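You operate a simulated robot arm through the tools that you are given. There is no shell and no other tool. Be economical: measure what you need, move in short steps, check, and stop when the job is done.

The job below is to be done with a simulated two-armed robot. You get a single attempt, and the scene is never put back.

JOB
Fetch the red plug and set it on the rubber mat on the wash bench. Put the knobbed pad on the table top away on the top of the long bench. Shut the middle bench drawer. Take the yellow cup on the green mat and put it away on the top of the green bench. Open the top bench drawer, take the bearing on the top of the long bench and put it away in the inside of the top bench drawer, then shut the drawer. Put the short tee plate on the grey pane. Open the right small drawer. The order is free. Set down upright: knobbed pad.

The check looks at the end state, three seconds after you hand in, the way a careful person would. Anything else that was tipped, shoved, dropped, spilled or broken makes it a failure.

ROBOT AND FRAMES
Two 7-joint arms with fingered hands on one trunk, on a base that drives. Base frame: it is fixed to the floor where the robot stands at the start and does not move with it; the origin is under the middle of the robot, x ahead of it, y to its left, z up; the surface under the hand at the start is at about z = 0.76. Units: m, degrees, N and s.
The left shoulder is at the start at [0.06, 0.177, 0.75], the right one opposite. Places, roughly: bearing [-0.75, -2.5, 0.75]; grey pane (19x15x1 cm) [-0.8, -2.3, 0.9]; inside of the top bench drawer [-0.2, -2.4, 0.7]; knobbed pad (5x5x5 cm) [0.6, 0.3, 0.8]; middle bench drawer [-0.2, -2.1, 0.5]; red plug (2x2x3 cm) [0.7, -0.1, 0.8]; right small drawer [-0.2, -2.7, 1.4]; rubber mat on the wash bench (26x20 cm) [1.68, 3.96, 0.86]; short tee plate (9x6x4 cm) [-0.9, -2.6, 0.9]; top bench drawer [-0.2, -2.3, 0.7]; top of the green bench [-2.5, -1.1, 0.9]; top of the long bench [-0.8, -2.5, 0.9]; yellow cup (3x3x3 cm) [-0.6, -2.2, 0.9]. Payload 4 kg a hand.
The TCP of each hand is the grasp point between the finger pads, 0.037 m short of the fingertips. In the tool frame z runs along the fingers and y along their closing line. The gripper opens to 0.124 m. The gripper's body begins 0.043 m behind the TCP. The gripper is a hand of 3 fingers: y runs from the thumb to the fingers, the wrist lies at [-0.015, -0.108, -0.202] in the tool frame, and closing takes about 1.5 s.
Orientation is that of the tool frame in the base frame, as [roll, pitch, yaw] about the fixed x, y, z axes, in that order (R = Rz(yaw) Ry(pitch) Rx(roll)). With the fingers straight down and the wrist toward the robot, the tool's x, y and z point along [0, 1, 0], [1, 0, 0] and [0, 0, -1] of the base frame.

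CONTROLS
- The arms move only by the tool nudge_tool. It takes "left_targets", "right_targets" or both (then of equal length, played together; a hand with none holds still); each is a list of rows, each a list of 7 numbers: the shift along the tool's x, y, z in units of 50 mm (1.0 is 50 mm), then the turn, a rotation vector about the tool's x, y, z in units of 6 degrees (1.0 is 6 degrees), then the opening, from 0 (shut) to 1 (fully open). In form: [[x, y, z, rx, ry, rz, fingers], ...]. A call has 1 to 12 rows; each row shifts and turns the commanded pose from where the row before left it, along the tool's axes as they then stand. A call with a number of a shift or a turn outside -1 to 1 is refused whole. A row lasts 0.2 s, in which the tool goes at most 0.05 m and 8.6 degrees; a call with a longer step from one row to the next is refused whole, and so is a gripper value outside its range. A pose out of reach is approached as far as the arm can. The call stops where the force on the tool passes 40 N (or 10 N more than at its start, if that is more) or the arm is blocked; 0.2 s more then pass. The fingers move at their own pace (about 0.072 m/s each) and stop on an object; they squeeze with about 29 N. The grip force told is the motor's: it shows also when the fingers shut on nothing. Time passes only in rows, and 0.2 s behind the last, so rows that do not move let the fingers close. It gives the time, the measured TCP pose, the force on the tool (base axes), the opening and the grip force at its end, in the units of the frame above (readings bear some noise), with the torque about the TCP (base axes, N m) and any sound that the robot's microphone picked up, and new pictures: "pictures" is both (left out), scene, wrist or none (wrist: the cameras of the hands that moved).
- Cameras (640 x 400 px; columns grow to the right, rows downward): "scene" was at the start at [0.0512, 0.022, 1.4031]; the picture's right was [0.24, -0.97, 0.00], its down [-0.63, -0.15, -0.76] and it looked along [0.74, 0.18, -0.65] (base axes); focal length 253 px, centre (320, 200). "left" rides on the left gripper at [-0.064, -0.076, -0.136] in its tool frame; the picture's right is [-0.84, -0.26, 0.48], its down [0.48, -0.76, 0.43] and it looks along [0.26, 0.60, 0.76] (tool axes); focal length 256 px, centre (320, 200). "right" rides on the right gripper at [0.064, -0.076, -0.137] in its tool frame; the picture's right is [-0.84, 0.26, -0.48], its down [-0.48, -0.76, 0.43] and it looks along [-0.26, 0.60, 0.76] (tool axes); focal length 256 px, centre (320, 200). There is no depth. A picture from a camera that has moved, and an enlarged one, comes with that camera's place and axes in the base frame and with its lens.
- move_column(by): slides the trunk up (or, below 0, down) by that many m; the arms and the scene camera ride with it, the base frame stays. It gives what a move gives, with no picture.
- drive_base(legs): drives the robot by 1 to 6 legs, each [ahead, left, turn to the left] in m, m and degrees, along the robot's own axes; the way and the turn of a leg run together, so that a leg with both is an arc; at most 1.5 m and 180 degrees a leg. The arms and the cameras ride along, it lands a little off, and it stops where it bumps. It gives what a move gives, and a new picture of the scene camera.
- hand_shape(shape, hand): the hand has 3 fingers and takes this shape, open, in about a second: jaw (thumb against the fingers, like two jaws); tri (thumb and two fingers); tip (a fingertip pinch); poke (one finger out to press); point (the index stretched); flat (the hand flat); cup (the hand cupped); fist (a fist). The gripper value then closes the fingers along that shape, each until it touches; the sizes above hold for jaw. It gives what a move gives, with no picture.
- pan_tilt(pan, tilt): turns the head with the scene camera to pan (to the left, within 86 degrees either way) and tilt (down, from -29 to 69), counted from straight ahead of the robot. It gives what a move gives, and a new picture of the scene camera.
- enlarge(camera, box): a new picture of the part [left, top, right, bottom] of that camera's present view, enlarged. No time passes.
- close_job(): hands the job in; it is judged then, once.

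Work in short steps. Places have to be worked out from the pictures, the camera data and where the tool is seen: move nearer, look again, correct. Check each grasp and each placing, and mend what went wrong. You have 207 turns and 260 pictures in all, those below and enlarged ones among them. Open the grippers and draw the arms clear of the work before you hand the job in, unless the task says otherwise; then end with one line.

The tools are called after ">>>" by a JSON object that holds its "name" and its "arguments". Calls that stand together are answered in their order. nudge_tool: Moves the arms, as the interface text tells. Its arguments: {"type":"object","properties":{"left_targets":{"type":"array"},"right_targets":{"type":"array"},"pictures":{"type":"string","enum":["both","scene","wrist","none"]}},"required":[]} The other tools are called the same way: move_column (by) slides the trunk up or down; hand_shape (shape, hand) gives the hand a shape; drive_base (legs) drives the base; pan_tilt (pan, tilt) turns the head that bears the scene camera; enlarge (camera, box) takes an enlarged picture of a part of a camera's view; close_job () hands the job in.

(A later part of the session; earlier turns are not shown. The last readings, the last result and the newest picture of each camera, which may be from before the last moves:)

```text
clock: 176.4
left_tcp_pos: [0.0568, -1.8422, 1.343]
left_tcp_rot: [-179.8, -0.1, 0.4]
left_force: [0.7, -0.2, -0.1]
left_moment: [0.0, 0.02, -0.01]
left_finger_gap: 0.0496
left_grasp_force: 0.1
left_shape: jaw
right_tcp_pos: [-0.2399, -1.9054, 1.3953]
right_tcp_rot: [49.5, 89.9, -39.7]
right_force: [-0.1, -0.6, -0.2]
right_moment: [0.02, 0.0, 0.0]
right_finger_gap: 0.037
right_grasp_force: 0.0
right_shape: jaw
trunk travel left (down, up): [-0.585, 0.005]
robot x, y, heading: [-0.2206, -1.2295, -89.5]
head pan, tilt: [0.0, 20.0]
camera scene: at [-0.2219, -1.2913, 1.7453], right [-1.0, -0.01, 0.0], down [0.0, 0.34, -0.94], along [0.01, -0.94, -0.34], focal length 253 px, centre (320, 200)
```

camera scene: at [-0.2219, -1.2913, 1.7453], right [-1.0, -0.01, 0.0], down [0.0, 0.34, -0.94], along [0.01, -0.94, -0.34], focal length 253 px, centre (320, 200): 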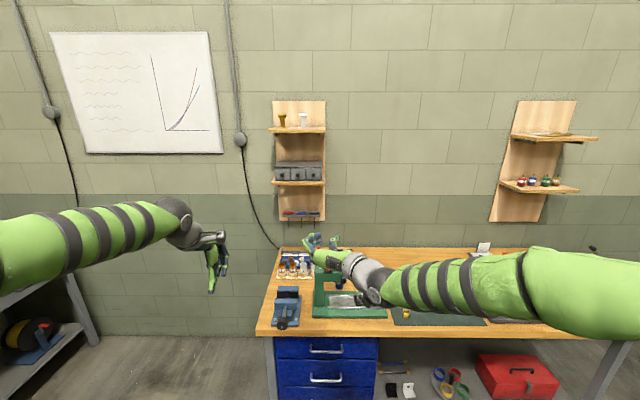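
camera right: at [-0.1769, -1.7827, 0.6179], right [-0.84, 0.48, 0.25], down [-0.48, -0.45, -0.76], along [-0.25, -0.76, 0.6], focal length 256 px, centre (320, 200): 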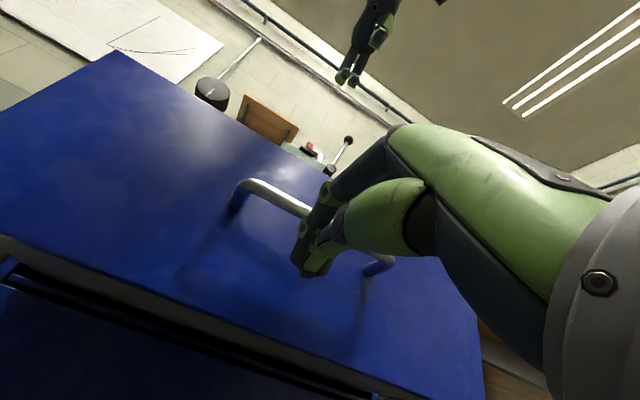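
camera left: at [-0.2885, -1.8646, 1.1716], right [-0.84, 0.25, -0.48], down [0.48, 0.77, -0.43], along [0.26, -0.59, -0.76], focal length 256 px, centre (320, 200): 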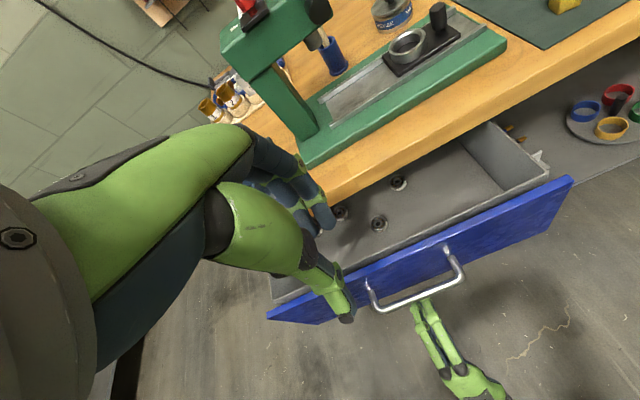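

>>> {"name": "enlarge", "arguments": {"camera": "scene", "box": [250, 150, 346, 210]}}

>>> {"name": "enlarge", "arguments": {"camera": "right", "box": [0, 0, 640, 400]}}

```text
6.67 times, centred on (298, 180) of scene
camera zoom: at [-0.2219, -1.2913, 1.7453], right [-1.0, -0.01, 0.0], down [0.0, 0.34, -0.94], along [0.01, -0.94, -0.34], focal length 1688 px, centre (467, 333)
```

zoom: 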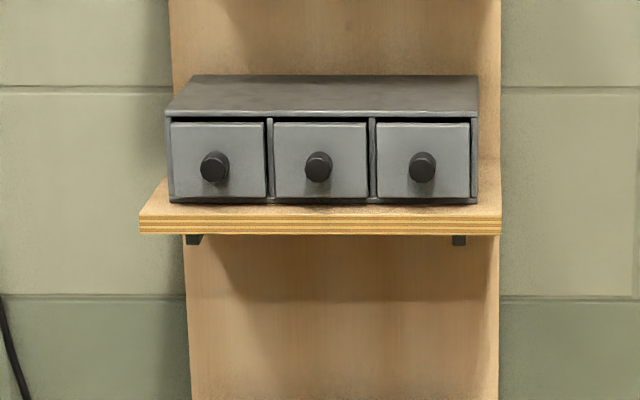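

```text
1.00 times, centred on (320, 200) of right (not enlarged: the box is as wide or as high as the picture)
camera zoom: at [-0.3163, -1.7686, 1.3309], right [0.25, 0.49, 0.84], down [-0.75, -0.44, 0.48], along [0.61, -0.75, 0.26], focal length 256 px, centre (320, 200)
```

zoom: 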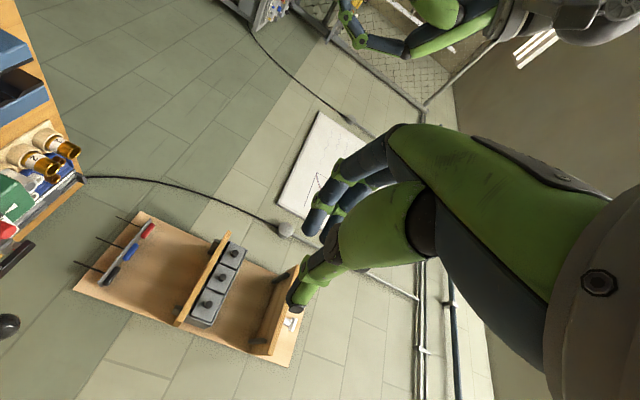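

The right knob triangulates to ≈(−0.168,−2.63,1.40). I strafe 7 cm left and drive 0.45 m ahead, then re-measure.

>>> {"name": "drive_base", "arguments": {"legs": [[0, 0.07, 0], [0.45, 0, 0]]}}

>>> {"name": "enlarge", "arguments": {"camera": "scene", "box": [230, 150, 390, 250]}}

>>> {"name": "enlarge", "arguments": {"camera": "right", "box": [100, 200, 400, 388]}}

```text
clock: 179.8
left_tcp_pos: [0.1316, -2.2943, 1.3425]
left_tcp_rot: [-179.8, -0.1, 0.4]
left_force: [1.0, -1.0, 0.0]
left_moment: [0.0, 0.03, 0.01]
left_finger_gap: 0.0491
left_grasp_force: 0.0
left_shape: jaw
right_tcp_pos: [-0.1649, -2.3563, 1.3952]
right_tcp_rot: [-33.3, 89.9, -122.6]
right_force: [0.0, -1.0, -0.3]
right_moment: [-0.01, -0.01, 0.01]
right_finger_gap: 0.0371
right_grasp_force: 0.0
right_shape: jaw
trunk travel left (down, up): [-0.585, 0.005]
robot x, y, heading: [-0.1427, -1.6802, -89.8]
head pan, tilt: [0.0, 20.0]
camera scene: at [-0.1467, -1.742, 1.7453], right [-1.0, -0.01, 0.0], down [0.0, 0.34, -0.94], along [0.01, -0.94, -0.34], focal length 253 px, centre (320, 200)
```

scene: 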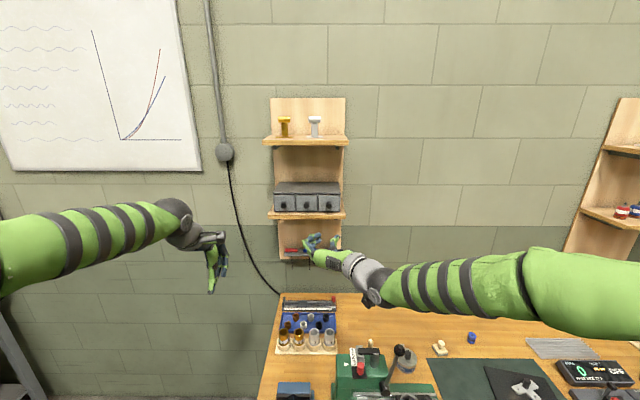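

```text
4.00 times, centred on (310, 200) of scene
camera zoom: at [-0.1467, -1.742, 1.7453], right [-1.0, -0.01, 0.0], down [0.0, 0.34, -0.94], along [0.01, -0.94, -0.34], focal length 1013 px, centre (360, 200)
```

zoom: 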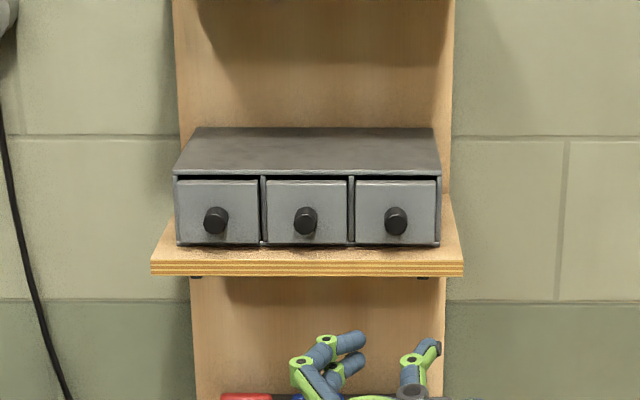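

```text
2.13 times, centred on (250, 294) of right
camera zoom: at [-0.2418, -2.2189, 1.3305], right [0.25, 0.49, 0.84], down [-0.75, -0.44, 0.48], along [0.61, -0.75, 0.26], focal length 545 px, centre (469, 0)
```

zoom: 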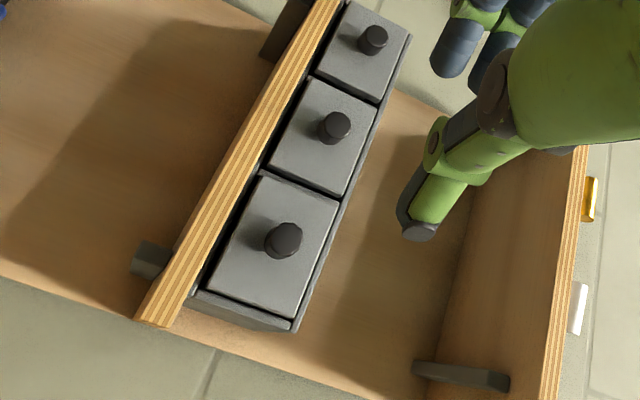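

Refined knob position ≈(−0.172,−2.615,1.40). I advance 0.17 m with fingers opened and look.

>>> {"name": "nudge_tool", "arguments": {"right_targets": [[0, 0, 0.85, 0, 0, 0, 0.45], [0, -0.05, 0.85, 0, 0, 0, 0.45], [0, -0.05, 0.85, 0, 0, 0, 0.45], [0, 0, 0.85, 0, 0, 0, 0.45], [0, 0, 0, 0, 0, 0, 0.45]], "pictures": "wrist"}}

>>> {"name": "enlarge", "arguments": {"camera": "scene", "box": [250, 160, 378, 240]}}

```text
clock: 180.9
left_tcp_pos: [0.1315, -2.2929, 1.3443]
left_tcp_rot: [-179.8, -0.1, 0.4]
left_force: [-0.3, 0.2, -0.2]
left_moment: [-0.02, 0.0, 0.0]
left_finger_gap: 0.0496
left_grasp_force: 0.1
left_shape: jaw
right_tcp_pos: [-0.1675, -2.5251, 1.396]
right_tcp_rot: [-15.1, 89.7, -104.4]
right_force: [-0.1, 0.2, -0.8]
right_moment: [0.0, 0.0, 0.0]
right_finger_gap: 0.0559
right_grasp_force: 0.1
right_shape: jaw
trunk travel left (down, up): [-0.585, 0.005]
robot x, y, heading: [-0.149, -1.679, -89.5]
head pan, tilt: [0.0, 20.0]
camera right: at [-0.2448, -2.3881, 1.3319], right [0.25, 0.49, 0.84], down [-0.75, -0.44, 0.48], along [0.61, -0.75, 0.26], focal length 256 px, centre (320, 200)
```

right: 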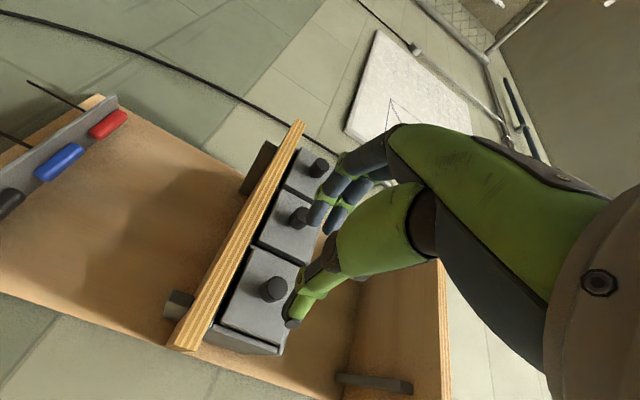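

```text
5.00 times, centred on (314, 200) of scene
camera zoom: at [-0.1467, -1.7399, 1.7455], right [-1.0, -0.01, 0.0], down [0.0, 0.34, -0.94], along [0.01, -0.94, -0.34], focal length 1266 px, centre (350, 200)
```

zoom: 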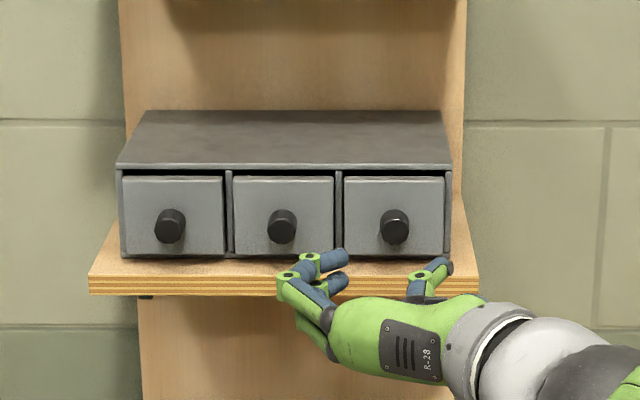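

Knob front at ≈(−0.173,−2.635,1.397). I advance so the fingertips straddle the knob.

>>> {"name": "nudge_tool", "arguments": {"right_targets": [[0, -0.1, 0.5, 0, 0, 0, 0.45], [0, 0, 0.5, 0, 0, 0, 0.45], [0, 0, 0.4, 0, 0, 0, 0.45], [0, 0, 0.15, 0, 0, 0, 0.45], [0, 0, 0, 0, 0, 0, 0.45]], "pictures": "wrist"}}

>>> {"name": "enlarge", "arguments": {"camera": "right", "box": [220, 180, 380, 280]}}

>>> {"name": "enlarge", "arguments": {"camera": "scene", "box": [270, 170, 366, 230]}}

```text
clock: 182.2
left_tcp_pos: [0.1312, -2.2927, 1.3433]
left_tcp_rot: [-179.8, -0.1, 0.5]
left_force: [0.3, 0.5, -0.3]
left_moment: [-0.03, 0.04, 0.01]
left_finger_gap: 0.0494
left_grasp_force: 0.0
left_shape: jaw
right_tcp_pos: [-0.1707, -2.6023, 1.397]
right_tcp_rot: [-14.0, 89.8, -103.3]
right_force: [-0.6, -1.1, -0.6]
right_moment: [-0.02, -0.02, -0.02]
right_finger_gap: 0.0554
right_grasp_force: 0.0
right_shape: jaw
trunk travel left (down, up): [-0.585, 0.005]
robot x, y, heading: [-0.1483, -1.6823, -89.4]
head pan, tilt: [0.0, 20.0]
camera right: at [-0.2479, -2.4649, 1.3319], right [0.25, 0.49, 0.84], down [-0.75, -0.44, 0.48], along [0.61, -0.75, 0.26], focal length 256 px, centre (320, 200)
```

right: 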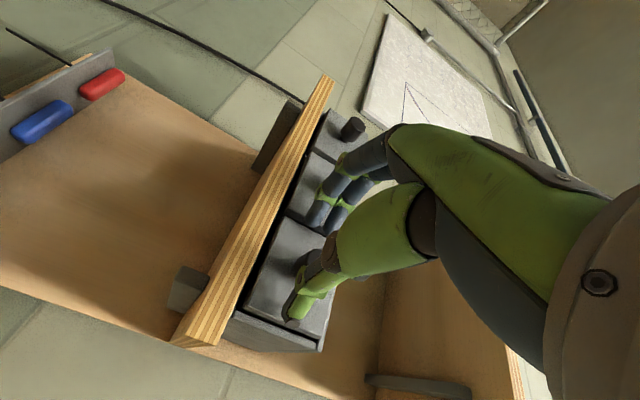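

```text
4.00 times, centred on (300, 230) of right
camera zoom: at [-0.2479, -2.4649, 1.3319], right [0.25, 0.49, 0.84], down [-0.75, -0.44, 0.48], along [0.61, -0.75, 0.26], focal length 1024 px, centre (400, 80)
```

zoom: 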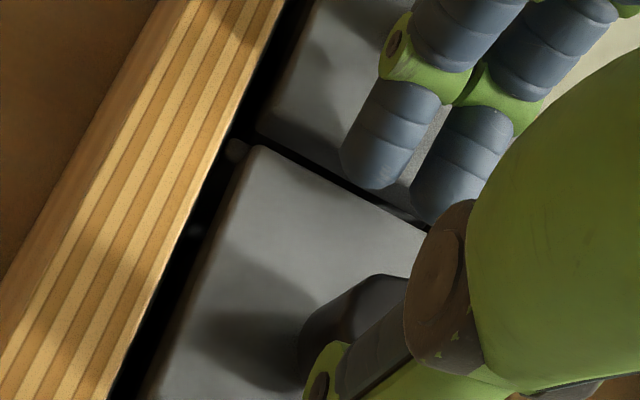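

```text
6.67 times, centred on (318, 200) of scene
camera zoom: at [-0.1467, -1.741, 1.7454], right [-1.0, -0.01, 0.0], down [0.0, 0.34, -0.94], along [0.01, -0.94, -0.34], focal length 1688 px, centre (333, 200)
```

zoom: 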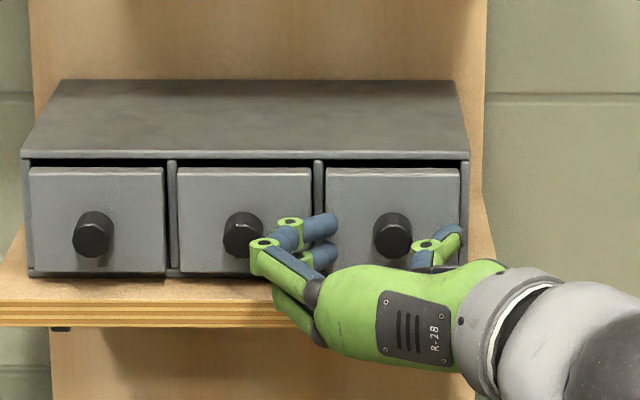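

Fingers straddle the knob well. I advance another 12 mm and close.

>>> {"name": "nudge_tool", "arguments": {"right_targets": [[0, 0, 0.15, 0, 0, 0, 0.45], [0, 0, 0.1, 0, 0, 0, 0.45], [0, 0, 0, 0, 0, 0, 0.3], [0, 0, 0, 0, 0, 0, 0.1], [0, 0, 0, 0, 0, 0, 0], [0, 0, 0, 0, 0, 0, 0], [0, 0, 0, 0, 0, 0, 0], [0, 0, 0, 0, 0, 0, 0]], "pictures": "none"}}

>>> {"name": "enlarge", "arguments": {"camera": "scene", "box": [270, 170, 366, 230]}}

```text
clock: 183.9
left_tcp_pos: [0.13, -2.2904, 1.3465]
left_tcp_rot: [180.0, -0.1, 0.4]
left_force: [-0.1, -0.2, -0.5]
left_moment: [0.01, 0.02, 0.0]
left_finger_gap: 0.0492
left_grasp_force: 0.0
left_shape: jaw
right_tcp_pos: [-0.172, -2.6102, 1.3981]
right_tcp_rot: [-9.5, 89.7, -98.8]
right_force: [-4.6, 28.8, -3.5]
right_moment: [-0.1, 0.1, -0.32]
right_finger_gap: 0.0304
right_grasp_force: 29.3
right_shape: jaw
trunk travel left (down, up): [-0.585, 0.005]
robot x, y, heading: [-0.1431, -1.6796, -89.6]
head pan, tilt: [0.0, 20.0]
```

```text
6.67 times, centred on (318, 200) of scene
camera zoom: at [-0.1477, -1.7365, 1.7455], right [-1.0, -0.01, 0.0], down [0.0, 0.34, -0.94], along [0.01, -0.94, -0.34], focal length 1688 px, centre (333, 200)
```

zoom: 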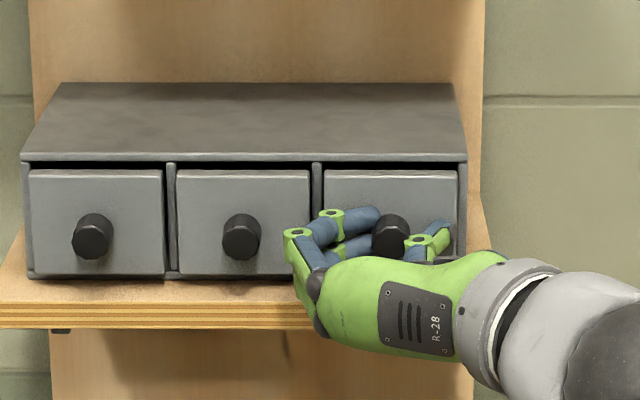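

The fingertips are pressing on the drawer face (29 N). I back off 6 mm and let the fingers finish closing.

>>> {"name": "nudge_tool", "arguments": {"right_targets": [[0, 0, -0.12, 0, 0, 0, 0], [0, 0, 0, 0, 0, 0, 0], [0, 0, 0, 0, 0, 0, 0], [0, 0, 0, 0, 0, 0, 0]], "pictures": "none"}}

>>> {"name": "enlarge", "arguments": {"camera": "scene", "box": [270, 170, 366, 230]}}

```text
clock: 184.9
left_tcp_pos: [0.1299, -2.2916, 1.3436]
left_tcp_rot: [-179.9, -0.1, 0.4]
left_force: [0.7, 0.2, 0.2]
left_moment: [0.02, 0.03, 0.02]
left_finger_gap: 0.0494
left_grasp_force: 0.0
left_shape: jaw
right_tcp_pos: [-0.1754, -2.6079, 1.3987]
right_tcp_rot: [5.8, 89.8, -83.5]
right_force: [-6.5, 3.4, 6.1]
right_moment: [-0.34, 0.06, 0.05]
right_finger_gap: 0.0278
right_grasp_force: 29.5
right_shape: jaw
trunk travel left (down, up): [-0.585, 0.005]
robot x, y, heading: [-0.1464, -1.6793, -89.7]
head pan, tilt: [0.0, 20.0]
```

```text
6.67 times, centred on (318, 200) of scene
camera zoom: at [-0.1479, -1.7399, 1.7455], right [-1.0, -0.01, 0.0], down [0.0, 0.34, -0.94], along [0.01, -0.94, -0.34], focal length 1688 px, centre (333, 200)
```

zoom: 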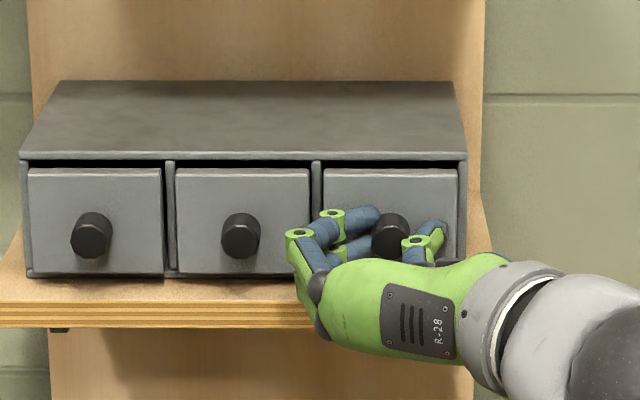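

The fingers seem to hold the knob (gap 28 mm). I pull gently.

>>> {"name": "nudge_tool", "arguments": {"right_targets": [[0, 0, -0.15, 0, 0, 0, 0], [0, 0, -0.2, 0, 0, 0, 0], [0, 0, -0.2, 0, 0, 0, 0], [0, 0, -0.2, 0, 0, 0, 0]], "pictures": "none"}}

>>> {"name": "enlarge", "arguments": {"camera": "scene", "box": [270, 170, 366, 230]}}

```text
clock: 185.9
left_tcp_pos: [0.1301, -2.2921, 1.3442]
left_tcp_rot: [-180.0, -0.1, 0.4]
left_force: [-0.2, -0.3, 0.9]
left_moment: [0.02, 0.0, 0.03]
left_finger_gap: 0.0496
left_grasp_force: 0.1
left_shape: jaw
right_tcp_pos: [-0.1736, -2.5707, 1.3982]
right_tcp_rot: [21.0, 89.7, -68.2]
right_force: [-9.2, 0.0, 7.6]
right_moment: [-0.23, 0.07, 0.08]
right_finger_gap: 0.026
right_grasp_force: 28.9
right_shape: jaw
trunk travel left (down, up): [-0.585, 0.005]
robot x, y, heading: [-0.1468, -1.68, -89.7]
head pan, tilt: [0.0, 20.0]
```

```text
6.67 times, centred on (318, 200) of scene
camera zoom: at [-0.1482, -1.7399, 1.7454], right [-1.0, -0.01, 0.0], down [0.0, 0.34, -0.94], along [0.01, -0.94, -0.34], focal length 1688 px, centre (333, 200)
```

zoom: 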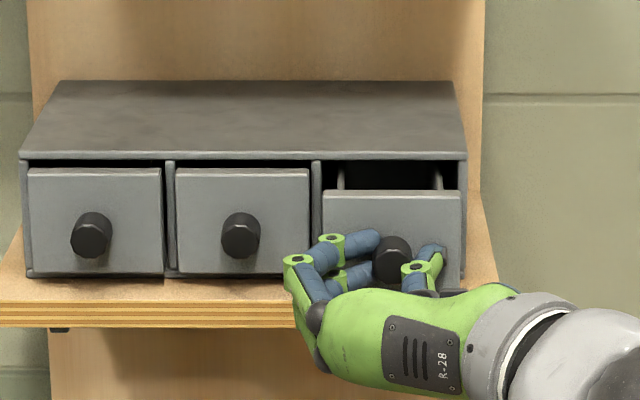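

It is opening. I pull about 3 cm further.

>>> {"name": "nudge_tool", "arguments": {"right_targets": [[0, 0, -0.2, 0, 0, 0, 0], [0, 0, -0.2, 0, 0, 0, 0], [0, 0, -0.2, 0, 0, 0, 0]], "pictures": "none"}}

>>> {"name": "enlarge", "arguments": {"camera": "scene", "box": [270, 170, 366, 230]}}

```text
clock: 186.8
left_tcp_pos: [0.1298, -2.291, 1.3447]
left_tcp_rot: [-179.9, -0.1, 0.3]
left_force: [0.2, -0.3, 0.1]
left_moment: [0.01, 0.05, -0.01]
left_finger_gap: 0.0494
left_grasp_force: 0.1
left_shape: jaw
right_tcp_pos: [-0.172, -2.5411, 1.3977]
right_tcp_rot: [-9.7, 89.7, -99.1]
right_force: [-11.5, 0.7, 10.9]
right_moment: [-0.34, 0.04, 0.08]
right_finger_gap: 0.0258
right_grasp_force: 29.1
right_shape: jaw
trunk travel left (down, up): [-0.585, 0.005]
robot x, y, heading: [-0.1499, -1.6796, -89.5]
head pan, tilt: [0.0, 20.0]
```

```text
6.67 times, centred on (318, 200) of scene
camera zoom: at [-0.1485, -1.7393, 1.7455], right [-1.0, -0.01, 0.0], down [0.0, 0.34, -0.94], along [0.01, -0.94, -0.34], focal length 1688 px, centre (333, 200)
```

zoom: 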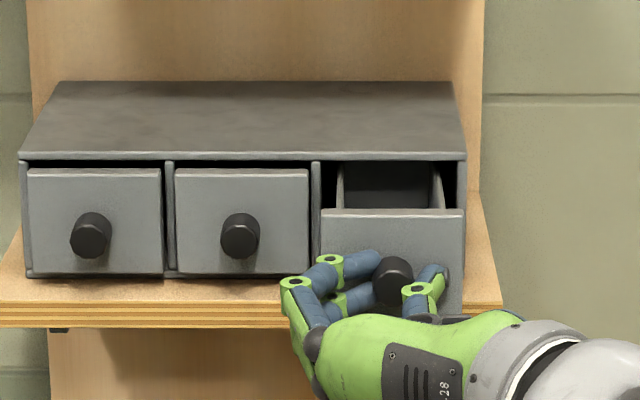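

About 6.7 cm open; the box is ~15 cm deep. I pull 2.5 cm more, then let go.

>>> {"name": "nudge_tool", "arguments": {"right_targets": [[0, 0, -0.2, 0, 0, 0, 0], [0, 0, -0.2, 0, 0, 0, 0], [0, 0, -0.1, 0, 0, 0, 0], [0, 0, 0, 0, 0, 0, 0.3], [0, 0, 0, 0, 0, 0, 0.55], [0, 0, 0, 0, 0, 0, 0.55], [0, 0, 0, 0, 0, 0, 0.55], [0, 0, -0.5, 0, 0, 0, 0.55], [0, 0, -0.9, 0, 0, 0, 0.55], [0, 0, -0.9, 0, 0, 0, 0.55]], "pictures": "none"}}

>>> {"name": "enlarge", "arguments": {"camera": "scene", "box": [260, 160, 372, 230]}}

```text
clock: 188.9
left_tcp_pos: [0.1319, -2.2917, 1.3451]
left_tcp_rot: [-179.9, 0.0, 0.3]
left_force: [-0.1, -0.5, 1.2]
left_moment: [-0.01, -0.02, -0.02]
left_finger_gap: 0.0495
left_grasp_force: 0.0
left_shape: jaw
right_tcp_pos: [-0.1727, -2.3993, 1.3985]
right_tcp_rot: [11.1, 89.8, -78.2]
right_force: [0.2, 0.0, 0.4]
right_moment: [0.01, 0.02, -0.03]
right_finger_gap: 0.068
right_grasp_force: 0.1
right_shape: jaw
trunk travel left (down, up): [-0.585, 0.005]
robot x, y, heading: [-0.1466, -1.6807, -89.6]
head pan, tilt: [0.0, 20.0]
```

```text
5.71 times, centred on (316, 195) of scene
camera zoom: at [-0.1469, -1.7394, 1.7455], right [-1.0, -0.01, 0.0], down [0.0, 0.34, -0.94], along [0.01, -0.94, -0.34], focal length 1447 px, centre (343, 229)
```

zoom: 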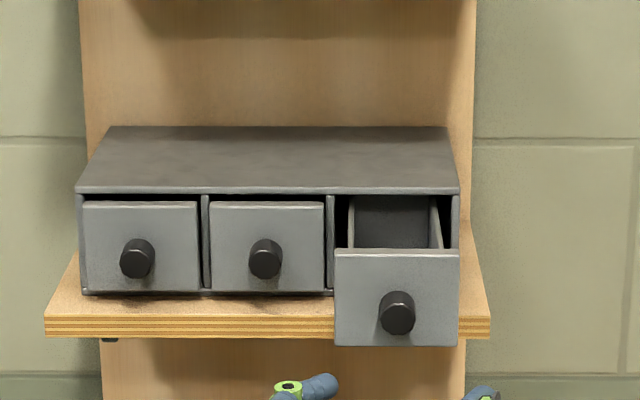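

The right small drawer stands open. I back away, lower the trunk, and draw the right hand in; next is the cup with the left hand.

>>> {"name": "drive_base", "arguments": {"legs": [[-0.5, 0, 0]]}}

>>> {"name": "move_column", "arguments": {"by": -0.31}}

>>> {"name": "nudge_tool", "arguments": {"right_targets": [[0, 0, -0.9, 0, 0, 0, 0.3], [0, 0, -0.9, 0, 0, 0, 0.3], [0, 0, -0.9, 0, 0, 0, 0.3], [-0.6, 0, -0.7, 0, 0, 0, 0.3]], "pictures": "none"}}

>>> {"name": "drive_base", "arguments": {"legs": [[0, -0.65, 0], [0.38, 0, 0]]}}

>>> {"name": "pan_tilt", "arguments": {"pan": 10, "tilt": 42}}

```text
clock: 191.9
left_tcp_pos: [0.1295, -1.7949, 1.3446]
left_tcp_rot: [-179.9, 0.0, 0.7]
left_force: [-0.5, 0.2, 0.8]
left_moment: [0.02, -0.01, 0.02]
left_finger_gap: 0.0493
left_grasp_force: 0.1
left_shape: jaw
right_tcp_pos: [-0.1739, -1.9026, 1.3974]
right_tcp_rot: [-16.9, 89.8, -105.8]
right_force: [0.5, -0.7, 0.1]
right_moment: [0.01, -0.03, 0.0]
right_finger_gap: 0.0678
right_grasp_force: 0.1
right_shape: jaw
trunk travel left (down, up): [-0.585, 0.005]
robot x, y, heading: [-0.1554, -1.1852, -89.4]
head pan, tilt: [0.0, 20.0]
camera scene: at [-0.1512, -1.2443, 1.7454], right [-1.0, -0.01, 0.0], down [0.0, 0.34, -0.94], along [0.01, -0.94, -0.34], focal length 253 px, centre (320, 200)
```

scene: 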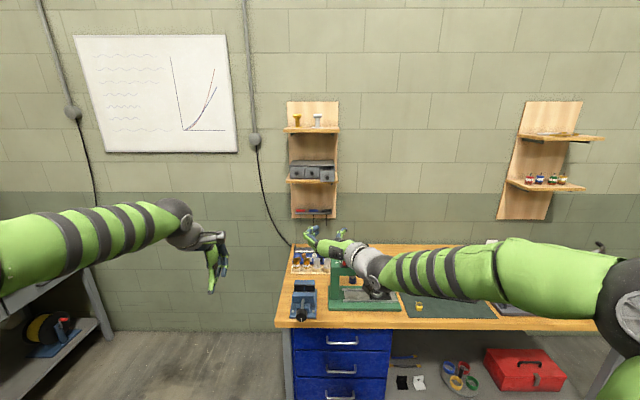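

```text
clock: 194.9
left_tcp_pos: [0.13, -1.797, 1.0337]
left_tcp_rot: [-179.8, -0.1, 0.7]
left_force: [-0.6, -0.6, -0.3]
left_moment: [0.01, -0.03, 0.02]
left_finger_gap: 0.0494
left_grasp_force: 0.0
left_shape: jaw
right_tcp_pos: [-0.1746, -1.9055, 1.086]
right_tcp_rot: [-0.1, 89.8, -89.2]
right_force: [0.2, 0.3, -0.5]
right_moment: [0.0, 0.02, 0.0]
right_finger_gap: 0.0678
right_grasp_force: 0.1
right_shape: jaw
trunk travel left (down, up): [-0.275, 0.315]
robot x, y, heading: [-0.1479, -1.1855, -89.4]
head pan, tilt: [0.0, 20.0]
```

```text
clock: 195.9
left_tcp_pos: [0.1298, -1.7952, 1.0341]
left_tcp_rot: [-179.9, -0.1, 0.7]
left_force: [-0.4, 0.0, 0.1]
left_moment: [-0.02, -0.04, -0.03]
left_finger_gap: 0.0492
left_grasp_force: 0.1
left_shape: jaw
right_tcp_pos: [-0.1789, -1.7357, 1.1169]
right_tcp_rot: [-21.3, 89.9, -110.3]
right_force: [-0.2, -0.5, -0.3]
right_moment: [-0.02, 0.01, 0.02]
right_finger_gap: 0.0377
right_grasp_force: 0.1
right_shape: jaw
trunk travel left (down, up): [-0.275, 0.315]
robot x, y, heading: [-0.1517, -1.1837, -89.2]
head pan, tilt: [0.0, 20.0]
```

```text
clock: 201.6
left_tcp_pos: [-0.4918, -2.188, 1.0348]
left_tcp_rot: [-179.8, 0.0, 1.9]
left_force: [0.2, 0.3, -0.1]
left_moment: [0.0, -0.04, -0.02]
left_finger_gap: 0.0495
left_grasp_force: 0.1
left_shape: jaw
right_tcp_pos: [-0.7995, -2.1347, 1.1169]
right_tcp_rot: [-23.2, 89.9, -111.1]
right_force: [0.2, -0.1, 1.2]
right_moment: [0.0, 0.02, 0.0]
right_finger_gap: 0.0374
right_grasp_force: 0.1
right_shape: jaw
trunk travel left (down, up): [-0.275, 0.315]
robot x, y, heading: [-0.7803, -1.58, -88.1]
head pan, tilt: [0.0, 20.0]
camera scene: at [-0.7828, -1.6431, 1.4354], right [-1.0, -0.03, 0.0], down [-0.01, 0.34, -0.94], along [0.03, -0.94, -0.34], focal length 253 px, centre (320, 200)
```

scene: 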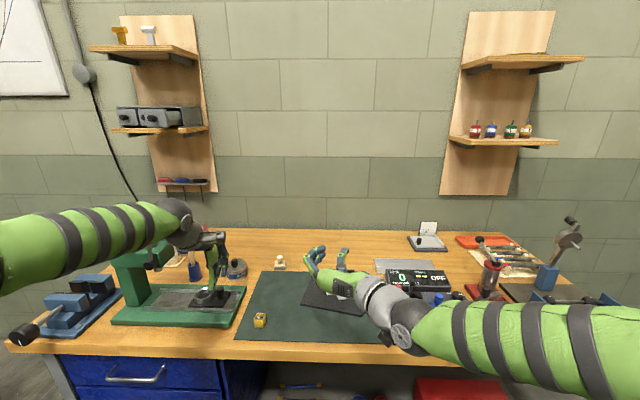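

```text
clock: 202.4
left_tcp_pos: [-0.4909, -2.1872, 1.0344]
left_tcp_rot: [-179.8, -0.1, 2.1]
left_force: [0.0, 0.1, 0.6]
left_moment: [-0.02, 0.02, 0.02]
left_finger_gap: 0.0492
left_grasp_force: 0.0
left_shape: jaw
right_tcp_pos: [-0.7989, -2.1347, 1.1168]
right_tcp_rot: [-48.2, 89.9, -136.1]
right_force: [0.0, -0.3, 1.3]
right_moment: [0.03, 0.01, 0.02]
right_finger_gap: 0.0375
right_grasp_force: 0.1
right_shape: jaw
trunk travel left (down, up): [-0.275, 0.315]
robot x, y, heading: [-0.7863, -1.5817, -87.7]
head pan, tilt: [10.0, 42.0]
camera scene: at [-0.7687, -1.6316, 1.4011], right [-0.98, -0.21, 0.0], down [-0.14, 0.65, -0.74], along [0.15, -0.73, -0.67], focal length 253 px, centre (320, 200)
```

scene: 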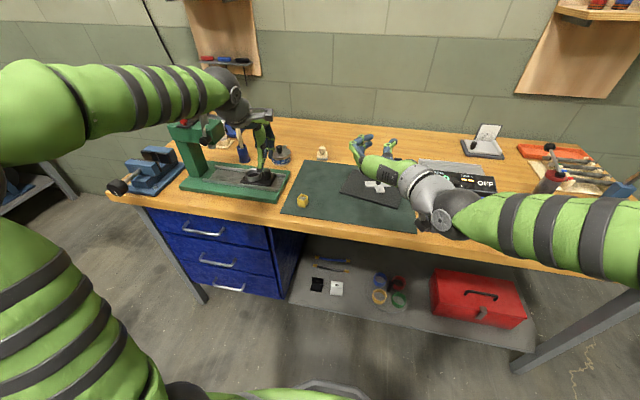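

Drawers shut and the small drawer open are visible. I move the left hand over the cup (≈(−0.597,−2.187)).

>>> {"name": "nudge_tool", "arguments": {"left_targets": [[-0.707, -0.03, 0, 0, 0, 0, 0.5], [-0.707, -0.03, 0, 0, 0, 0, 0.5], [-0.707, -0.03, 0, 0, 0, 0, 0.5], [0, 0, 0.6, 0, 0, 0, 0.5], [0, 0, 0.6, 0, 0, 0, 0.5]], "pictures": "wrist"}}

>>> {"name": "enlarge", "arguments": {"camera": "left", "box": [270, 200, 430, 300]}}

>>> {"name": "enlarge", "arguments": {"camera": "scene", "box": [270, 160, 366, 220]}}

```text
clock: 203.6
left_tcp_pos: [-0.5984, -2.1871, 0.9732]
left_tcp_rot: [-179.8, -0.1, 1.8]
left_force: [0.1, -0.4, 0.0]
left_moment: [0.0, -0.02, -0.01]
left_finger_gap: 0.0617
left_grasp_force: 0.0
left_shape: jaw
right_tcp_pos: [-0.799, -2.1348, 1.1165]
right_tcp_rot: [-14.6, 89.9, -102.4]
right_force: [-0.4, 0.2, -0.1]
right_moment: [0.0, 0.0, 0.02]
right_finger_gap: 0.0376
right_grasp_force: 0.1
right_shape: jaw
trunk travel left (down, up): [-0.275, 0.315]
robot x, y, heading: [-0.7813, -1.5866, -88.1]
head pan, tilt: [10.0, 42.0]
camera left: at [-0.6643, -2.1138, 1.1111], right [-0.84, 0.23, -0.48], down [0.46, 0.78, -0.43], along [0.28, -0.59, -0.76], focal length 256 px, centre (320, 200)
```

left: 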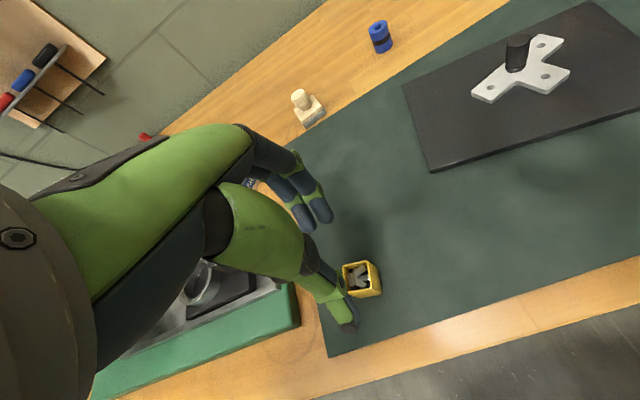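

```text
4.00 times, centred on (350, 250) of left
camera zoom: at [-0.6643, -2.1138, 1.1111], right [-0.84, 0.23, -0.48], down [0.46, 0.78, -0.43], along [0.28, -0.59, -0.76], focal length 1024 px, centre (200, 0)
```

zoom: 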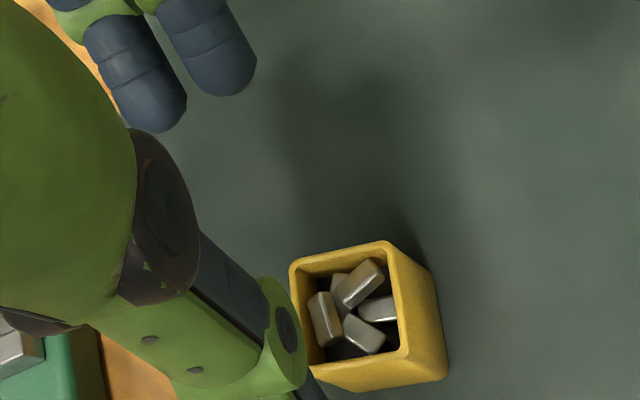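

```text
6.67 times, centred on (318, 190) of scene
camera zoom: at [-0.7686, -1.6317, 1.4011], right [-0.98, -0.21, 0.0], down [-0.14, 0.66, -0.74], along [0.15, -0.73, -0.67], focal length 1688 px, centre (333, 267)
```

zoom: 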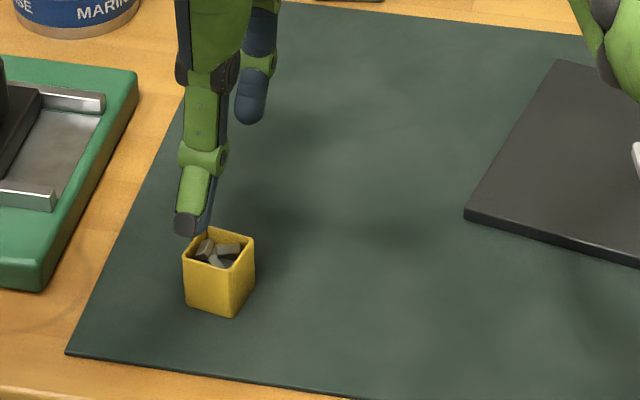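

The TCP is centred on the cup; the cup is turned ~12°, so I turn the hand 14° to match its faces, then descend and close.

>>> {"name": "nudge_tool", "arguments": {"left_targets": [[0, 0, 0, 0, 0, 0.78, 0.5], [0, 0, 0, 0, 0, 0.78, 0.5], [0, 0, 0, 0, 0, 0.78, 0.5], [0, 0, 0.45, 0, 0, 0, 0.5], [0, 0, 0.45, 0, 0, 0, 0.5], [0, 0, 0.4, 0, 0, 0, 0.5], [0, 0, 0, 0, 0, 0, 0.5]], "pictures": "wrist"}}

>>> {"name": "enlarge", "arguments": {"camera": "left", "box": [270, 200, 430, 300]}}

```text
clock: 205.2
left_tcp_pos: [-0.5965, -2.1852, 0.9089]
left_tcp_rot: [-179.8, 0.0, -12.2]
left_force: [0.8, 0.4, -0.3]
left_moment: [-0.03, 0.0, -0.01]
left_finger_gap: 0.0614
left_grasp_force: 0.1
left_shape: jaw
right_tcp_pos: [-0.7985, -2.1345, 1.1172]
right_tcp_rot: [2.5, 89.8, -85.5]
right_force: [0.5, -0.5, -0.5]
right_moment: [-0.01, 0.0, 0.0]
right_finger_gap: 0.0374
right_grasp_force: 0.0
right_shape: jaw
trunk travel left (down, up): [-0.275, 0.315]
robot x, y, heading: [-0.785, -1.58, -88.3]
head pan, tilt: [10.0, 42.0]
camera left: at [-0.644, -2.0985, 1.0459], right [-0.76, 0.43, -0.48], down [0.63, 0.64, -0.43], along [0.12, -0.64, -0.76], focal length 256 px, centre (320, 200)
```

left: 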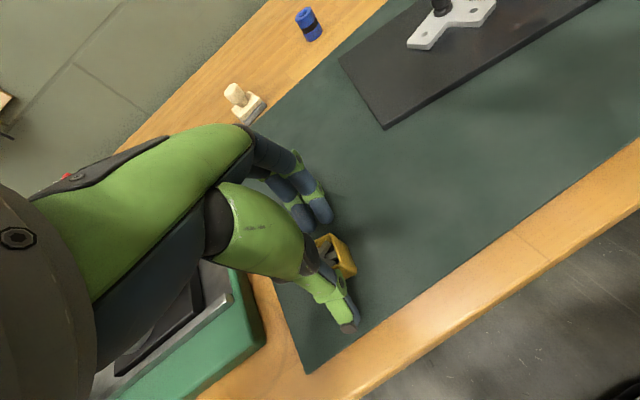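

```text
4.00 times, centred on (350, 250) of left
camera zoom: at [-0.644, -2.0985, 1.0459], right [-0.76, 0.43, -0.48], down [0.63, 0.64, -0.43], along [0.12, -0.64, -0.76], focal length 1024 px, centre (200, 0)
```

zoom: 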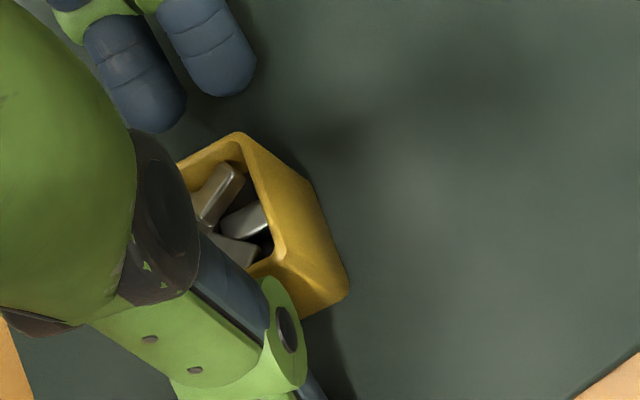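

Aligned. I go 3 mm lower and close.

>>> {"name": "nudge_tool", "arguments": {"left_targets": [[0, 0, 0.07, 0, 0, 0, 0.5], [0, 0, 0, 0, 0, 0, 0.4], [0, 0, 0, 0, 0, 0, 0.3], [0, 0, 0, 0, 0, 0, 0.2], [0, 0, 0, 0, 0, 0, 0.1], [0, 0, 0, 0, 0, 0, 0], [0, 0, 0, 0, 0, 0, 0], [0, 0, 0, 0, 0, 0, 0]], "pictures": "wrist"}}

>>> {"name": "enlarge", "arguments": {"camera": "left", "box": [270, 200, 430, 300]}}

```text
clock: 207.0
left_tcp_pos: [-0.5985, -2.1862, 0.9053]
left_tcp_rot: [-179.9, 0.0, -12.2]
left_force: [0.3, -1.5, 3.8]
left_moment: [-0.13, -0.01, 0.03]
left_finger_gap: 0.0248
left_grasp_force: 29.4
left_shape: jaw
right_tcp_pos: [-0.7989, -2.1337, 1.1176]
right_tcp_rot: [32.1, 89.9, -55.8]
right_force: [0.8, -0.4, 0.1]
right_moment: [-0.03, -0.01, 0.02]
right_finger_gap: 0.0375
right_grasp_force: 0.1
right_shape: jaw
trunk travel left (down, up): [-0.275, 0.315]
robot x, y, heading: [-0.787, -1.5785, -88.1]
head pan, tilt: [10.0, 42.0]
camera left: at [-0.6439, -2.0987, 1.0427], right [-0.76, 0.43, -0.48], down [0.63, 0.64, -0.43], along [0.12, -0.64, -0.76], focal length 256 px, centre (320, 200)
```

left: 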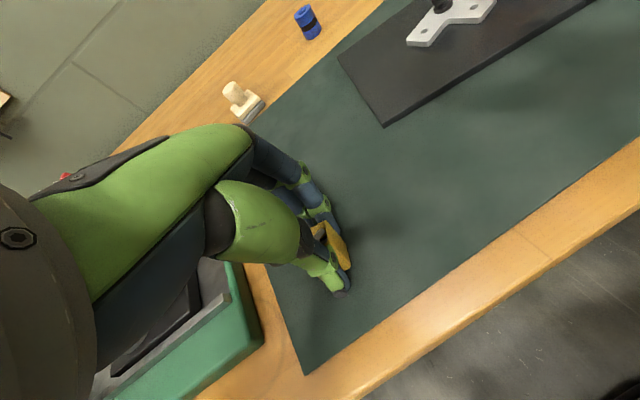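

```text
4.00 times, centred on (350, 250) of left
camera zoom: at [-0.6439, -2.0987, 1.0427], right [-0.76, 0.43, -0.48], down [0.63, 0.64, -0.43], along [0.12, -0.64, -0.76], focal length 1024 px, centre (200, 0)
```

zoom: 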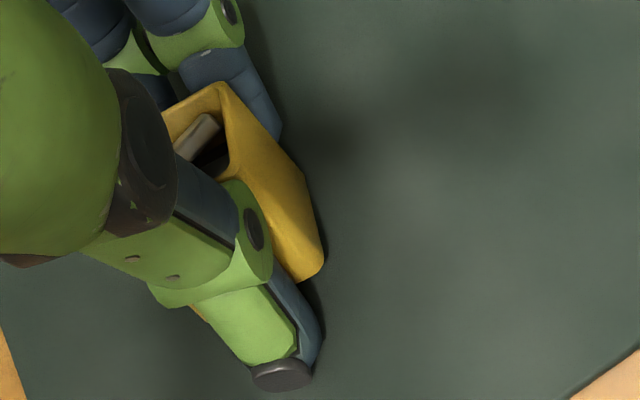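

The cup is gripped squarely. I lift gently and check it is level.

>>> {"name": "nudge_tool", "arguments": {"left_targets": [[0, 0, -0.2, 0, 0, 0, 0], [0, 0, -0.4, 0, 0, 0, 0], [0, 0, -0.5, 0, 0, 0, 0], [0, 0, -0.5, 0, 0, 0, 0], [0, 0, -0.5, 0, 0, 0, 0], [0, 0, -0.5, 0, 0, 0, 0], [0, 0, -0.3, 0, 0, 0, 0]], "pictures": "wrist"}}

>>> {"name": "enlarge", "arguments": {"camera": "scene", "box": [230, 100, 390, 200]}}

```text
clock: 208.6
left_tcp_pos: [-0.5959, -2.1871, 1.0493]
left_tcp_rot: [-179.9, 0.0, -12.3]
left_force: [0.3, -0.6, -1.1]
left_moment: [0.02, -0.03, 0.03]
left_finger_gap: 0.0247
left_grasp_force: 29.3
left_shape: jaw
right_tcp_pos: [-0.7991, -2.1344, 1.1165]
right_tcp_rot: [3.9, 89.9, -84.1]
right_force: [0.7, -0.4, 1.0]
right_moment: [0.01, 0.01, -0.01]
right_finger_gap: 0.0376
right_grasp_force: 0.0
right_shape: jaw
trunk travel left (down, up): [-0.275, 0.315]
robot x, y, heading: [-0.7816, -1.5837, -88.3]
head pan, tilt: [10.0, 42.0]
camera left: at [-0.6431, -2.0999, 1.1868], right [-0.76, 0.43, -0.48], down [0.63, 0.64, -0.43], along [0.12, -0.64, -0.76], focal length 256 px, centre (320, 200)
```

left: 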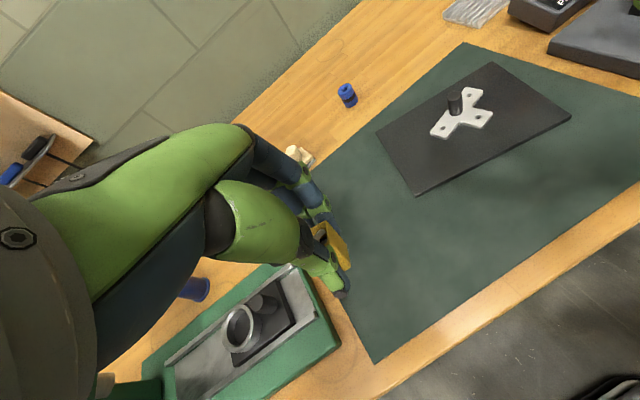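

```text
4.00 times, centred on (310, 150) of scene
camera zoom: at [-0.7686, -1.6316, 1.401], right [-0.98, -0.21, 0.0], down [-0.14, 0.65, -0.74], along [0.15, -0.73, -0.67], focal length 1013 px, centre (360, 400)
```

zoom: 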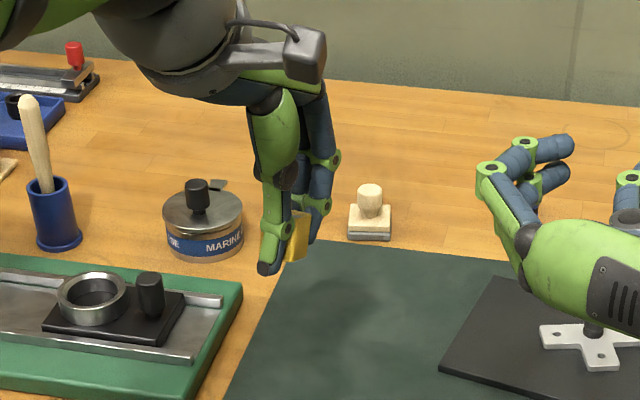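

The cup is held level with its contents inside, and nothing was left behind. I back away from the bench, turn toward the green bench and look.

>>> {"name": "drive_base", "arguments": {"legs": [[-0.55, 0, 0], [0, 0, -90]]}}

>>> {"name": "pan_tilt", "arguments": {"pan": 0, "tilt": 28}}

```text
clock: 215.7
left_tcp_pos: [-1.4036, -1.2101, 1.0481]
left_tcp_rot: [-179.6, 0.0, -101.5]
left_force: [0.2, 0.8, -0.9]
left_moment: [0.04, 0.02, 0.01]
left_finger_gap: 0.0243
left_grasp_force: 29.1
left_shape: jaw
right_tcp_pos: [-1.354, -1.0059, 1.1165]
right_tcp_rot: [0.5, 89.8, -176.8]
right_force: [-0.5, 0.1, -0.2]
right_moment: [0.0, -0.01, -0.03]
right_finger_gap: 0.0374
right_grasp_force: 0.1
right_shape: jaw
trunk travel left (down, up): [-0.275, 0.315]
robot x, y, heading: [-0.8032, -1.0143, -177.5]
head pan, tilt: [10.0, 42.0]
camera scene: at [-0.8536, -1.0298, 1.401], right [-0.22, 0.98, 0.0], down [0.65, 0.14, -0.74], along [-0.73, -0.16, -0.67], focal length 253 px, centre (320, 200)
```

scene: 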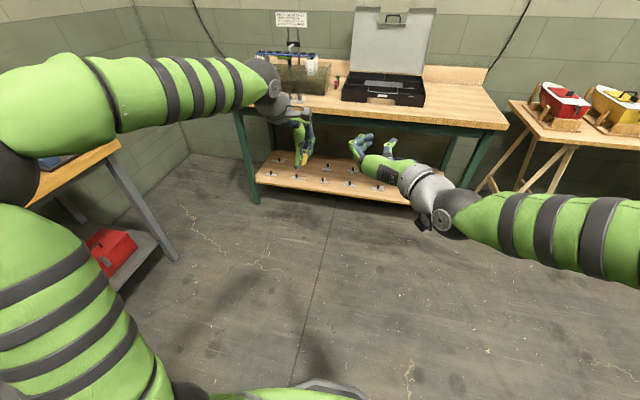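

```text
clock: 216.4
left_tcp_pos: [-1.405, -1.2085, 1.0495]
left_tcp_rot: [-179.9, 0.0, -101.5]
left_force: [-0.1, -1.3, 0.0]
left_moment: [0.02, 0.0, 0.02]
left_finger_gap: 0.0245
left_grasp_force: 28.6
left_shape: jaw
right_tcp_pos: [-1.3538, -1.006, 1.1162]
right_tcp_rot: [-104.5, 89.9, 78.2]
right_force: [-0.9, 0.0, -0.1]
right_moment: [-0.01, 0.01, 0.01]
right_finger_gap: 0.0373
right_grasp_force: 0.0
right_shape: jaw
trunk travel left (down, up): [-0.275, 0.315]
robot x, y, heading: [-0.8001, -1.0137, -177.5]
head pan, tilt: [0.0, 28.0]
camera scene: at [-0.863, -1.0158, 1.4224], right [-0.04, 1.0, 0.0], down [0.47, 0.02, -0.88], along [-0.88, -0.04, -0.47], focal length 253 px, centre (320, 200)
```

scene: 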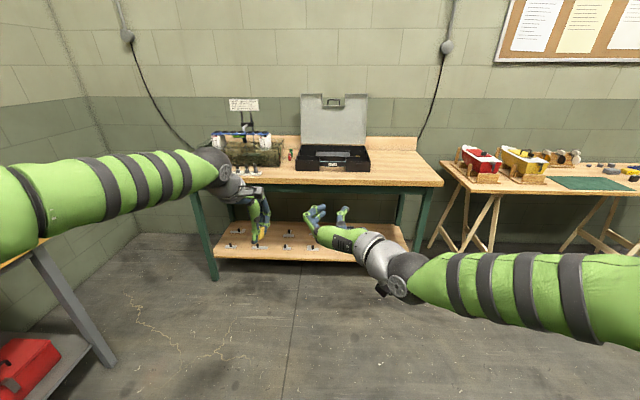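

The right part of the green bench top (y≈−0.5…−0.8) is free. I strafe right 0.55 m, straighten, and approach.

>>> {"name": "drive_base", "arguments": {"legs": [[0, -0.55, -2.5], [0.55, 0, 0]]}}

>>> {"name": "pan_tilt", "arguments": {"pan": 5, "tilt": 38}}

```text
clock: 222.4
left_tcp_pos: [-1.9806, -0.6125, 1.0483]
left_tcp_rot: [-179.8, 0.0, -105.0]
left_force: [0.0, 0.0, -1.3]
left_moment: [-0.01, 0.0, -0.04]
left_finger_gap: 0.0243
left_grasp_force: 29.4
left_shape: jaw
right_tcp_pos: [-1.9173, -0.4124, 1.1159]
right_tcp_rot: [-20.7, 89.9, 158.5]
right_force: [0.0, -0.8, 0.1]
right_moment: [0.0, 0.03, -0.02]
right_finger_gap: 0.0374
right_grasp_force: 0.0
right_shape: jaw
trunk travel left (down, up): [-0.275, 0.315]
robot x, y, heading: [-1.3647, -0.4542, 179.1]
head pan, tilt: [0.0, 28.0]
camera scene: at [-1.4285, -0.4525, 1.4225], right [0.02, 1.0, 0.0], down [0.47, -0.01, -0.88], along [-0.88, 0.02, -0.47], focal length 253 px, centre (320, 200)
```

scene: 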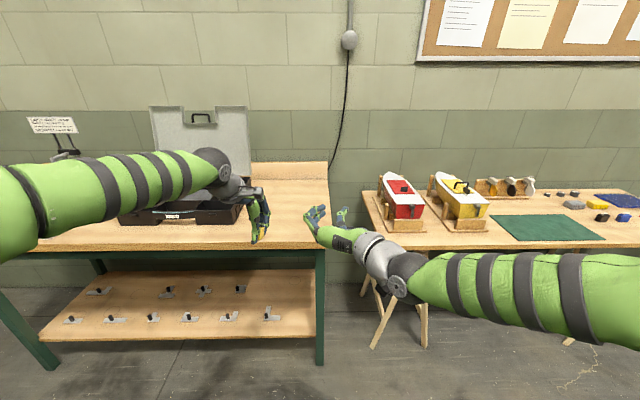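

```text
clock: 223.1
left_tcp_pos: [-1.9803, -0.6115, 1.0488]
left_tcp_rot: [-179.8, 0.0, -105.1]
left_force: [0.5, 0.1, 0.1]
left_moment: [0.02, -0.02, 0.0]
left_finger_gap: 0.0245
left_grasp_force: 29.0
left_shape: jaw
right_tcp_pos: [-1.9168, -0.4133, 1.1173]
right_tcp_rot: [-12.6, 89.9, 166.5]
right_force: [-0.7, 0.0, -0.3]
right_moment: [0.01, -0.01, -0.04]
right_finger_gap: 0.0375
right_grasp_force: 0.1
right_shape: jaw
trunk travel left (down, up): [-0.275, 0.315]
robot x, y, heading: [-1.3637, -0.4542, 178.9]
head pan, tilt: [5.0, 38.0]
camera scene: at [-1.4233, -0.4601, 1.407], right [-0.07, 1.0, 0.0], down [0.61, 0.04, -0.79], along [-0.79, -0.05, -0.62], focal length 253 px, centre (320, 200)
```

scene: 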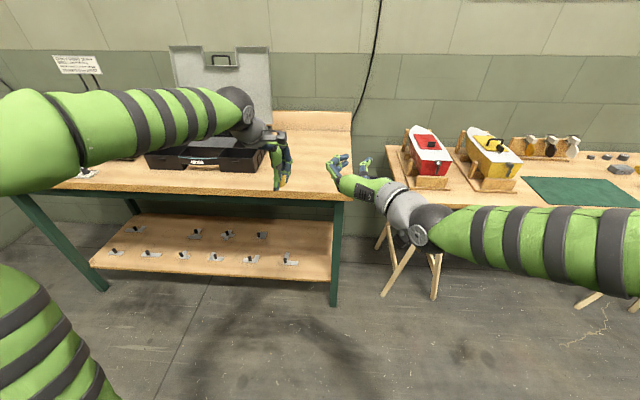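

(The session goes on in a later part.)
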